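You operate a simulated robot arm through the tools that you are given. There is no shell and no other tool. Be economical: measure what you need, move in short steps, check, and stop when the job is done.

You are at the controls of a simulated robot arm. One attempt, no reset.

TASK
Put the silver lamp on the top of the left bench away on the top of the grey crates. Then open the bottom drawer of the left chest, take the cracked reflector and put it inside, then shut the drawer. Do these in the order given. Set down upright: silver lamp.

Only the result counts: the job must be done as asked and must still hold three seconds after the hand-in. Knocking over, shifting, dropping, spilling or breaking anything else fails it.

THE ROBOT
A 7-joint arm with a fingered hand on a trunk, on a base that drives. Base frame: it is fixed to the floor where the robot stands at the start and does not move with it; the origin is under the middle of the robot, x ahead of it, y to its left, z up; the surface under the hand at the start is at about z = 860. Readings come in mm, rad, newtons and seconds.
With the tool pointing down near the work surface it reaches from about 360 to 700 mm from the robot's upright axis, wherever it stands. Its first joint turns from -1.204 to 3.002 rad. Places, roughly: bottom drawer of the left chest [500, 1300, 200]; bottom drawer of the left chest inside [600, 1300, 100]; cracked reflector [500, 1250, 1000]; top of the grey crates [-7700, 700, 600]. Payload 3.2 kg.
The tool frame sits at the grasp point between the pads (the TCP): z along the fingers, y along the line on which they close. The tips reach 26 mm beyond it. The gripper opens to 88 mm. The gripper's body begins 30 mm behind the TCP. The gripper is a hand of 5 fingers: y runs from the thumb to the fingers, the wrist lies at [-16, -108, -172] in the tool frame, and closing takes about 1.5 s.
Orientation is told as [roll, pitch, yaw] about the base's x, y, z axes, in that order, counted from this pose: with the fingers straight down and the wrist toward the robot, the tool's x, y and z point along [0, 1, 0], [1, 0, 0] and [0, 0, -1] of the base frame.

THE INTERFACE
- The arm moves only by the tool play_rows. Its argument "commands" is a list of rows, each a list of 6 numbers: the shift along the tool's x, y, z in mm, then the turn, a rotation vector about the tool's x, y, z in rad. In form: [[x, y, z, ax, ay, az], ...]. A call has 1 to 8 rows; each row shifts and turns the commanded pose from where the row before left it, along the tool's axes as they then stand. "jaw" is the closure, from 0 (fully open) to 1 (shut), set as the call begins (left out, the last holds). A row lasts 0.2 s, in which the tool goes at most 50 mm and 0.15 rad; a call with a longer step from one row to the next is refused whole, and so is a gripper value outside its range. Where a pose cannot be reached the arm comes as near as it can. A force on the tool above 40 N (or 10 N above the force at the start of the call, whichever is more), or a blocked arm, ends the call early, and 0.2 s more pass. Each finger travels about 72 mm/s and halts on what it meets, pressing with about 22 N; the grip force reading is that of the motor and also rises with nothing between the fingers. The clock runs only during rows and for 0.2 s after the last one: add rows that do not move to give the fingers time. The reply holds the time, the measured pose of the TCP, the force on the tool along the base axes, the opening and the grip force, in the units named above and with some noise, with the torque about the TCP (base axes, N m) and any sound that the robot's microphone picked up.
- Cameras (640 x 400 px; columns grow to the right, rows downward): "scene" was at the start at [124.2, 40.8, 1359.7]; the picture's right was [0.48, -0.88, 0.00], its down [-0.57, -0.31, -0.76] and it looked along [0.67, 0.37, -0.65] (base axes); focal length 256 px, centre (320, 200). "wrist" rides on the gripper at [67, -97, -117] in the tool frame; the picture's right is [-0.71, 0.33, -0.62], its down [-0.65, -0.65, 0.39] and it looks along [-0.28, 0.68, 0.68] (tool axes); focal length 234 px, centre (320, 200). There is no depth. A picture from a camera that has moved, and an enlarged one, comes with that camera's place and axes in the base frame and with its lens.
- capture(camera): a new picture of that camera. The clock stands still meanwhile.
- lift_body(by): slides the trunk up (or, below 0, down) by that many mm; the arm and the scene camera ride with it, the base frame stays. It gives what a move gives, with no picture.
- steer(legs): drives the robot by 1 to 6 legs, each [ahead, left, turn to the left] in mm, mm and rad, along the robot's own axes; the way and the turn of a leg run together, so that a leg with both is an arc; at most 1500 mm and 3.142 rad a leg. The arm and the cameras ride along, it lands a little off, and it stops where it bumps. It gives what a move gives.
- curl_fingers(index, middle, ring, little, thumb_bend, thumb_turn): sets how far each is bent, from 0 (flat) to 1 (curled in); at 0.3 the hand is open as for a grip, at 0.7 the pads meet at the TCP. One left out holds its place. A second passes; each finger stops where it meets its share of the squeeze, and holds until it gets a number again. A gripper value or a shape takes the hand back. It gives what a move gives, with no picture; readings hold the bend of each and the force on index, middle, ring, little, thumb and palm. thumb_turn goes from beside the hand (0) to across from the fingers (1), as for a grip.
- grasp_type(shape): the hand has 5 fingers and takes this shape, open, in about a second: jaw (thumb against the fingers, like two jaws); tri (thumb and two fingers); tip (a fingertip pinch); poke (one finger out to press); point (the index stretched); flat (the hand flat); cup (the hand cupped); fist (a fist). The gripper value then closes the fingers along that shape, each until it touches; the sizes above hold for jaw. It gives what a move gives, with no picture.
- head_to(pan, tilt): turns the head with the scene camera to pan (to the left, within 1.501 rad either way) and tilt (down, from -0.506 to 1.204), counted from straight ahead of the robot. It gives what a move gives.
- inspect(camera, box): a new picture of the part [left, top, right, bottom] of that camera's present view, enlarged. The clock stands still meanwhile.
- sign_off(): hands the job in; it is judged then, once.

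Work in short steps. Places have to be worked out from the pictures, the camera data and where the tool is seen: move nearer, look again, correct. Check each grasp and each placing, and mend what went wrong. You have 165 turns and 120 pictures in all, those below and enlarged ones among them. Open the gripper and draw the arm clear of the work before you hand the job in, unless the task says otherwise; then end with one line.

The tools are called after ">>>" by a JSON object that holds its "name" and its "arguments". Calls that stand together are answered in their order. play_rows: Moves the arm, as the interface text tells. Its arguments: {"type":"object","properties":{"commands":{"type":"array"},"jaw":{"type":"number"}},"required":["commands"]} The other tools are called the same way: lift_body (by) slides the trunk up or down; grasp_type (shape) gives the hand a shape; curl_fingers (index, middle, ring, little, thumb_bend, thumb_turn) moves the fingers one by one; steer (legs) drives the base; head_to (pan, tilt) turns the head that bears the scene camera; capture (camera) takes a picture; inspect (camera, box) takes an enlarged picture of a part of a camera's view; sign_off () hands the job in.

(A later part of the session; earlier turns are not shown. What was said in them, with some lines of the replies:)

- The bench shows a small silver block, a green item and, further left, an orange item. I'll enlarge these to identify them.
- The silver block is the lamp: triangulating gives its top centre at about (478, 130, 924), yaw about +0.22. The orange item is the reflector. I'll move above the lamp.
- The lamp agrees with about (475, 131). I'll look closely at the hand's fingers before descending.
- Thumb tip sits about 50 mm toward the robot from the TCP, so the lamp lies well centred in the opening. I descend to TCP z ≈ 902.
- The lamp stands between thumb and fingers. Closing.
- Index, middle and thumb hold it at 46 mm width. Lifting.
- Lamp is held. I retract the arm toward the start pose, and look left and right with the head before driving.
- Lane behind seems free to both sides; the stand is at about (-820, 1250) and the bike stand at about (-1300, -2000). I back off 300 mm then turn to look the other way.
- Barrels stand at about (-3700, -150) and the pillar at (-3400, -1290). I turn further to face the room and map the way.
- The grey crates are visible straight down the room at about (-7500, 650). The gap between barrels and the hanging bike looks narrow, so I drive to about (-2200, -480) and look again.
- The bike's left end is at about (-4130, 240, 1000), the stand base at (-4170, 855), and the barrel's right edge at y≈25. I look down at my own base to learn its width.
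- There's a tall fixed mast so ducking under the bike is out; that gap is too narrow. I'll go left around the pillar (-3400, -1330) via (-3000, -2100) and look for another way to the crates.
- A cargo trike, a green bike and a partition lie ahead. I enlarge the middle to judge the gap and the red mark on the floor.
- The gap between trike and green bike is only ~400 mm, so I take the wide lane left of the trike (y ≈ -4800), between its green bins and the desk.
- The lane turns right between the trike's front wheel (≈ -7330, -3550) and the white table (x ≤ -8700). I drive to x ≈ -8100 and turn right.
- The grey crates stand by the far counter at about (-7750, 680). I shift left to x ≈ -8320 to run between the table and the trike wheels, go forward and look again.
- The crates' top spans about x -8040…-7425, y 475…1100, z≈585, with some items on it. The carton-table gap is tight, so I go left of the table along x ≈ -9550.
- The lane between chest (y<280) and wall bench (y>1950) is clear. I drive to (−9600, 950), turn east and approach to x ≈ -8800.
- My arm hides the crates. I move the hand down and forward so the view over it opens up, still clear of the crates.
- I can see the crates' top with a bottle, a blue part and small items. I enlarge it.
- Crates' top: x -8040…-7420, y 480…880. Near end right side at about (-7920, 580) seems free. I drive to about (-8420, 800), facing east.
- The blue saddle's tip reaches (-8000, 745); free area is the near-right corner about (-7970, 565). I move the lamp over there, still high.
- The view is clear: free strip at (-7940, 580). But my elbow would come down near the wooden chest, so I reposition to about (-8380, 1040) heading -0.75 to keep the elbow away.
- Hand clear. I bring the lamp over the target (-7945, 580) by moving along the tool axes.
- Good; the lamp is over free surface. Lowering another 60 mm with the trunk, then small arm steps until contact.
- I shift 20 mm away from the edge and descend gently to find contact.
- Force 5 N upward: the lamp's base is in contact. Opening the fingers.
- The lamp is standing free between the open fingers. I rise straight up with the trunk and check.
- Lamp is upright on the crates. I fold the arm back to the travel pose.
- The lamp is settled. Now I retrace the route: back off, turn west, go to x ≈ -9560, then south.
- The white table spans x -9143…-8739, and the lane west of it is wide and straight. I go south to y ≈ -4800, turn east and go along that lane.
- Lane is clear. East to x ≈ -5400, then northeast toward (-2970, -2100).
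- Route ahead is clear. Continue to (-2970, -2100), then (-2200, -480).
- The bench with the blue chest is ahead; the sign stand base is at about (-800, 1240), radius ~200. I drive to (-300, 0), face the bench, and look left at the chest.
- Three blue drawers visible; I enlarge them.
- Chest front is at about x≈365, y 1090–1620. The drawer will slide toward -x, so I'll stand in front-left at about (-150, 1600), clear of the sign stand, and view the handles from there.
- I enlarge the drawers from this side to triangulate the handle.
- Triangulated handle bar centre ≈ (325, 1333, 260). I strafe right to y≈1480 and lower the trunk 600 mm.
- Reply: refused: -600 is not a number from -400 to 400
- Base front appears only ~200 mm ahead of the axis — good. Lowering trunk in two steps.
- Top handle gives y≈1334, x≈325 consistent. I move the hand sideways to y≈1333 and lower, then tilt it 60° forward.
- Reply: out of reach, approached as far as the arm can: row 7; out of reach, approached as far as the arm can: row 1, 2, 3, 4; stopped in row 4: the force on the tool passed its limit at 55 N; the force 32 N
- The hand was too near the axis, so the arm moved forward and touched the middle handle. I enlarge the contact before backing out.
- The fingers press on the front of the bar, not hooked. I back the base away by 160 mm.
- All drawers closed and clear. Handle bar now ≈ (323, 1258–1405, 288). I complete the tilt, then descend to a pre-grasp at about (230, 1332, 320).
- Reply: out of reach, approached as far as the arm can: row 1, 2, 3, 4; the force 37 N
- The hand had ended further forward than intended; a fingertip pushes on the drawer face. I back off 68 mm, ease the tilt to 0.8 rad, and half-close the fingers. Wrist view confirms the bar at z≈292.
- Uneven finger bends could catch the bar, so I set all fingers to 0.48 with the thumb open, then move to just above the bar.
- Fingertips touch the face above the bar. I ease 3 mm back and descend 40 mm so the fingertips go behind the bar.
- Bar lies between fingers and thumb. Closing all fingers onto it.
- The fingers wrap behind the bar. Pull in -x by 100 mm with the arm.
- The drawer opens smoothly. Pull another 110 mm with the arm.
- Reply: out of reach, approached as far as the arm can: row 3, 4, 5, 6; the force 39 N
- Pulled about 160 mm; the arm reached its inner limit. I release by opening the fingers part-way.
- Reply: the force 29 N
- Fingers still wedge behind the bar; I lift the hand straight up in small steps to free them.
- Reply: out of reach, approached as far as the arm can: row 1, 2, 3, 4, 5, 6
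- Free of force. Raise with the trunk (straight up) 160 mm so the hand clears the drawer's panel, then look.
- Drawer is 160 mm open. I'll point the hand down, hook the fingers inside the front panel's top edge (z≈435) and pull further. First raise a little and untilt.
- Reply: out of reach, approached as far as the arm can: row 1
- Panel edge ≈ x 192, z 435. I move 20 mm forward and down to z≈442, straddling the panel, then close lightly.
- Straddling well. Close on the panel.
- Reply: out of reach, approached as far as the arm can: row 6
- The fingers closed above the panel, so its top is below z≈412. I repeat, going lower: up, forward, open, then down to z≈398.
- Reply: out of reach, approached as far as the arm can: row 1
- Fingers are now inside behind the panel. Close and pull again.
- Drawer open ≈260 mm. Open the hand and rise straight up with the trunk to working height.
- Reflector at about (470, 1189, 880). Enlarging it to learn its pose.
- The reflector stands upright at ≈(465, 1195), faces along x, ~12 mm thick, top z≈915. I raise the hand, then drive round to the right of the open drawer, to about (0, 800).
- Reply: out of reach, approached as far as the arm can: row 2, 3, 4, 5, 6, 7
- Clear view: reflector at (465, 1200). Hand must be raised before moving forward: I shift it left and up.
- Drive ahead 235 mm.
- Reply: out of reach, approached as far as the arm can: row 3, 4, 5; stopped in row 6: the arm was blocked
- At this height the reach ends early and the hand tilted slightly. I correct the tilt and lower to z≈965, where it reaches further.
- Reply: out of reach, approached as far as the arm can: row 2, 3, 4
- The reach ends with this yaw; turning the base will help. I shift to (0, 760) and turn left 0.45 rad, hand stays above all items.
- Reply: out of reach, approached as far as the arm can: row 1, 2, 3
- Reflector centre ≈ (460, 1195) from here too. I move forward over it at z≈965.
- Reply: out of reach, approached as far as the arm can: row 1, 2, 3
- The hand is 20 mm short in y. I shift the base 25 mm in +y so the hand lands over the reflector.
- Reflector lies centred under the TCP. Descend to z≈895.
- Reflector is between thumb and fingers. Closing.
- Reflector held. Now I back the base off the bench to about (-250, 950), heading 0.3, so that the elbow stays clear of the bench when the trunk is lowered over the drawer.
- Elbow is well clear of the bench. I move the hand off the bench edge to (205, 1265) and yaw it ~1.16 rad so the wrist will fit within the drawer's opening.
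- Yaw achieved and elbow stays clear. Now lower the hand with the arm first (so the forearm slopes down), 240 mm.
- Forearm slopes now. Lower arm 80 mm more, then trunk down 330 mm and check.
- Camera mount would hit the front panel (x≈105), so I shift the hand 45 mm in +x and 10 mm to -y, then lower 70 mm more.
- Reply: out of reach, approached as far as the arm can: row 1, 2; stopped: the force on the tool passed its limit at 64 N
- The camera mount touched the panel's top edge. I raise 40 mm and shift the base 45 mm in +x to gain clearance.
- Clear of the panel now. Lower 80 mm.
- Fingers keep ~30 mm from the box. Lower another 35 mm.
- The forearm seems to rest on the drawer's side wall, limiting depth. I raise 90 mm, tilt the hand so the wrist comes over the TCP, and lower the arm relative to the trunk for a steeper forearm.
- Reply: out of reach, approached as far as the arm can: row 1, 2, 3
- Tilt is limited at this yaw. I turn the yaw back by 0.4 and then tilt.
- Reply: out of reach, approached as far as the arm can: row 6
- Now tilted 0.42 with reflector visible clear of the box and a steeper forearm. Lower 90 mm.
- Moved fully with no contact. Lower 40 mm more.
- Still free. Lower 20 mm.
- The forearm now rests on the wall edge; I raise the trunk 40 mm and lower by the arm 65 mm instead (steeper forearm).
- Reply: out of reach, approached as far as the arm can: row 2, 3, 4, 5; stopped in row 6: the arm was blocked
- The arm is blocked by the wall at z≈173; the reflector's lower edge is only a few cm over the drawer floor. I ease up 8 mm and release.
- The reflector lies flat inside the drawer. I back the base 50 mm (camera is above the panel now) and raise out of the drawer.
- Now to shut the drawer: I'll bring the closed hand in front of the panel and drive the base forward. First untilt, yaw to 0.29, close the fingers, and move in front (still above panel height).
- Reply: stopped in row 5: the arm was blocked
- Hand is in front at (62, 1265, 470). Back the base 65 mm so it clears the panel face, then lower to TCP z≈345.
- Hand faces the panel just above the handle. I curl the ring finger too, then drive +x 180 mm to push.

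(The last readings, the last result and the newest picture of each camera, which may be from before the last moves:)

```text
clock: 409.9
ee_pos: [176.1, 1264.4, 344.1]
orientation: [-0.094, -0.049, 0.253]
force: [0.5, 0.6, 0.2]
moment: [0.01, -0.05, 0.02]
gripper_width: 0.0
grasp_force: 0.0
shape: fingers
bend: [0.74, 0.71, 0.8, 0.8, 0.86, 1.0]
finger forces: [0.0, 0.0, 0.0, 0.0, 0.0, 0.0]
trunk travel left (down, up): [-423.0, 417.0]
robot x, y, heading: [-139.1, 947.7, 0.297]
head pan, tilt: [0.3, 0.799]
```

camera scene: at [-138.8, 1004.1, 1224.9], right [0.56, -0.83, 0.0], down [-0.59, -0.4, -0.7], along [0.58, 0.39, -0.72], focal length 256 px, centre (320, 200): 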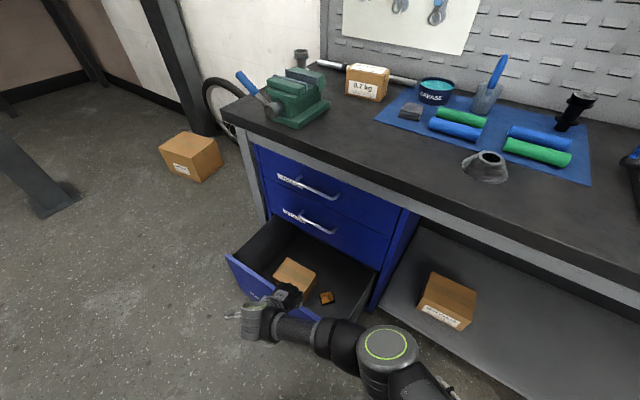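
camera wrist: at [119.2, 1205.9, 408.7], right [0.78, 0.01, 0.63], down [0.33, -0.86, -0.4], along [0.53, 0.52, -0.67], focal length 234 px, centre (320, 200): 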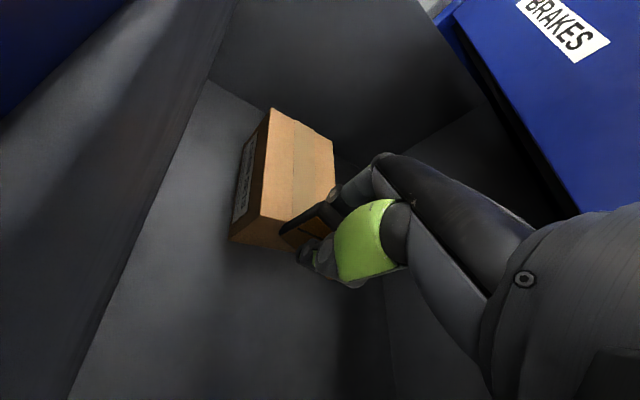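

Pushed along 180 mm. Continue with the arm in +x in 18 mm steps until the force rises.

>>> {"name": "play_rows", "arguments": {"commands": [[-4.5, 17.4, 0, 0, 0, 0], [-4.5, 17.4, 0, 0, 0, 0], [-4.5, 17.4, 0, 0, 0, 0], [-4.5, 17.4, 0, 0, 0, 0], [-4.5, 17.4, 0, 0, 0, 0], [0, 0, 0, 0, 0, 0]]}}

>>> {"name": "inspect", "arguments": {"camera": "scene", "box": [180, 160, 460, 360]}}

```text
clock: 411.4
ee_pos: [267.1, 1263.6, 350.0]
orientation: [-0.094, -0.05, 0.253]
force: [0.3, 0.4, 0.1]
moment: [0.01, -0.01, 0.02]
gripper_width: 0.0
grasp_force: 0.0
shape: fingers
bend: [0.74, 0.71, 0.8, 0.8, 0.86, 1.0]
finger forces: [0.0, 0.0, 0.1, 0.0, 0.0, 0.0]
trunk travel left (down, up): [-423.0, 417.0]
robot x, y, heading: [-139.4, 945.8, 0.294]
head pan, tilt: [0.3, 0.799]
```

```text
2.00 times, centred on (320, 260) of scene
camera zoom: at [-24.6, 1005.5, 1100.0], right [0.56, -0.83, 0.0], down [-0.59, -0.4, -0.7], along [0.58, 0.39, -0.72], focal length 512 px, centre (320, 80)
```

zoom: 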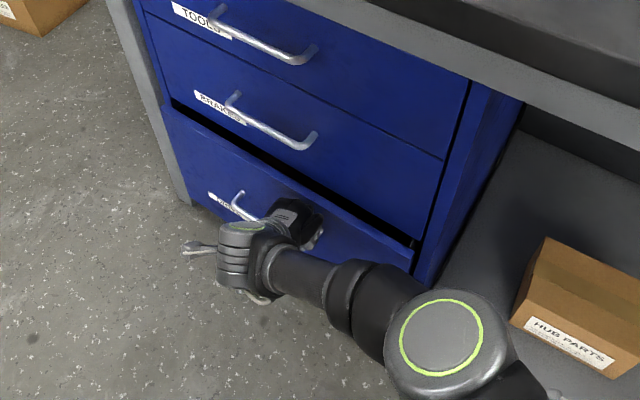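

Almost shut — about 35 mm left. Push on with the arm until resistance.

>>> {"name": "play_rows", "arguments": {"commands": [[-3, 11.6, 0, 0, 0, 0], [-3, 11.6, 0, 0, 0, 0], [-2.5, 9.7, 0, 0, 0, 0], [-2, 7.7, 0, 0, 0, 0], [-2, 7.7, 0, 0, 0, 0], [-1.5, 5.8, 0, 0, 0, 0], [0, 0, 0, 0, 0, 0]]}}

```text
clock: 412.3
ee_pos: [304.2, 1249.9, 341.0]
orientation: [-0.108, -0.031, 0.251]
force: [-27.1, 0.9, 8.3]
moment: [-0.11, -1.14, -0.21]
gripper_width: 0.3
grasp_force: 12.8
shape: fingers
bend: [0.74, 0.71, 0.8, 0.8, 0.86, 1.0]
finger forces: [0.1, 16.1, 10.6, 0.0, 0.0, 0.0]
trunk travel left (down, up): [-423.0, 417.0]
robot x, y, heading: [-136.9, 944.7, 0.299]
head pan, tilt: [0.3, 0.799]
stopped in row 4: the force on the tool passed its limit at 59 N (the readings are from after the stop); the commanded pose is now the measured one
```

Firm resistance at x=304. Check whether it's fully shut.

>>> {"name": "inspect", "arguments": {"camera": "scene", "box": [220, 180, 400, 320]}}

```text
2.86 times, centred on (310, 250) of scene
camera zoom: at [-28.6, 1005.3, 1100.5], right [0.57, -0.82, 0.0], down [-0.59, -0.4, -0.7], along [0.58, 0.39, -0.72], focal length 731 px, centre (349, 57)
```

zoom: 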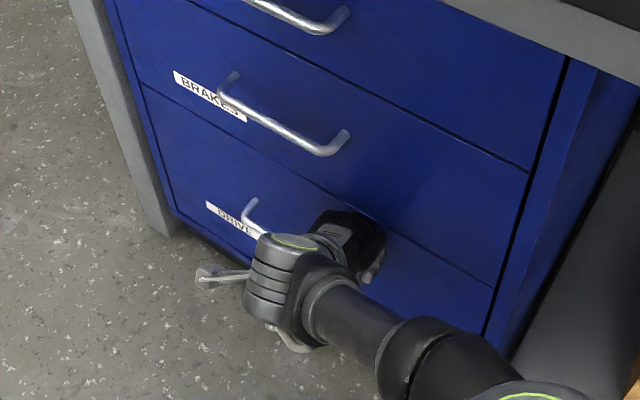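

Drawer is flush shut. I lift 15 mm off the handle and back the base straight away, then open the hand.

>>> {"name": "lift_body", "arguments": {"by": 15}}

>>> {"name": "steer", "arguments": {"legs": [[-48, 15, 0], [-120, 36, 0]]}}

>>> {"name": "grasp_type", "arguments": {"shape": "jaw"}}

>>> {"name": "play_rows", "arguments": {"commands": [[0, 0, 0, 0, 0, 0], [0, 0, 0, 0, 0, 0], [0, 0, 0, 0, 0, 0], [0, 0, 0, 0, 0, 0], [0, 0, 0, 0, 0, 0]], "jaw": 0}}

>>> {"name": "capture", "arguments": {"camera": "scene"}}

```text
clock: 412.9
ee_pos: [304.0, 1248.3, 352.3]
orientation: [-0.113, -0.031, 0.251]
force: [-32.5, 3.2, -4.0]
moment: [-0.03, -1.06, -0.21]
gripper_width: 0.0
grasp_force: 16.0
shape: fingers
bend: [0.74, 0.71, 0.8, 0.8, 0.86, 1.0]
finger forces: [0.0, 16.7, 15.3, 0.0, 0.0, 0.0]
trunk travel left (down, up): [-438.0, 402.0]
robot x, y, heading: [-141.8, 946.2, 0.3]
head pan, tilt: [0.3, 0.799]
```

```text
clock: 414.7
ee_pos: [136.2, 1245.7, 353.7]
orientation: [-0.116, -0.033, 0.243]
force: [-0.1, -0.3, 1.1]
moment: [-0.03, 0.01, 0.01]
gripper_width: 0.2
grasp_force: 0.1
shape: fingers
bend: [0.74, 0.71, 0.8, 0.8, 0.86, 1.0]
finger forces: [0.0, 0.0, 0.0, 0.0, 0.1, 0.1]
trunk travel left (down, up): [-438.0, 402.0]
robot x, y, heading: [-313.2, 945.2, 0.297]
head pan, tilt: [0.3, 0.799]
```

```text
clock: 415.6
ee_pos: [135.8, 1246.0, 353.4]
orientation: [-0.116, -0.034, 0.241]
force: [0.3, -0.8, -0.3]
moment: [0.01, 0.02, -0.02]
gripper_width: 87.8
grasp_force: 0.0
shape: jaw
bend: [0.3, 0.3, 0.3, 0.3, 0.3, 0.97]
finger forces: [0.1, 0.1, 0.0, 0.1, 0.0, 0.0]
trunk travel left (down, up): [-438.0, 402.0]
robot x, y, heading: [-313.3, 945.9, 0.298]
head pan, tilt: [0.3, 0.799]
```

```text
clock: 416.8
ee_pos: [136.6, 1245.7, 353.1]
orientation: [-0.115, -0.034, 0.242]
force: [-0.8, 0.5, 0.1]
moment: [-0.01, 0.02, -0.01]
gripper_width: 87.7
grasp_force: 0.0
shape: jaw
bend: [0.3, 0.3, 0.3, 0.3, 0.3, 0.97]
finger forces: [0.1, 0.0, 0.0, 0.0, 0.1, 0.1]
trunk travel left (down, up): [-438.0, 402.0]
robot x, y, heading: [-314.0, 947.3, 0.298]
head pan, tilt: [0.3, 0.799]
```

```text
0 pictures are left
camera scene: at [-198.5, 1006.1, 1115.0], right [0.56, -0.83, 0.0], down [-0.59, -0.4, -0.7], along [0.58, 0.39, -0.72], focal length 256 px, centre (320, 200)
```

scene: 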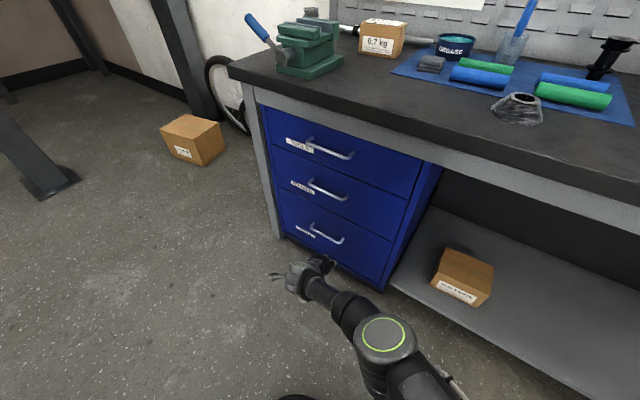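

The drawer is shut flush, the hand is open and clear, and everything else is in place. Handing in.

>>> {"name": "sign_off", "arguments": {}}

```text
The job is handed in.
```

The silver lamp stands upright on the grey crates, and the cracked reflector lies in the left chest's bottom drawer, which is shut; the job is handed in.
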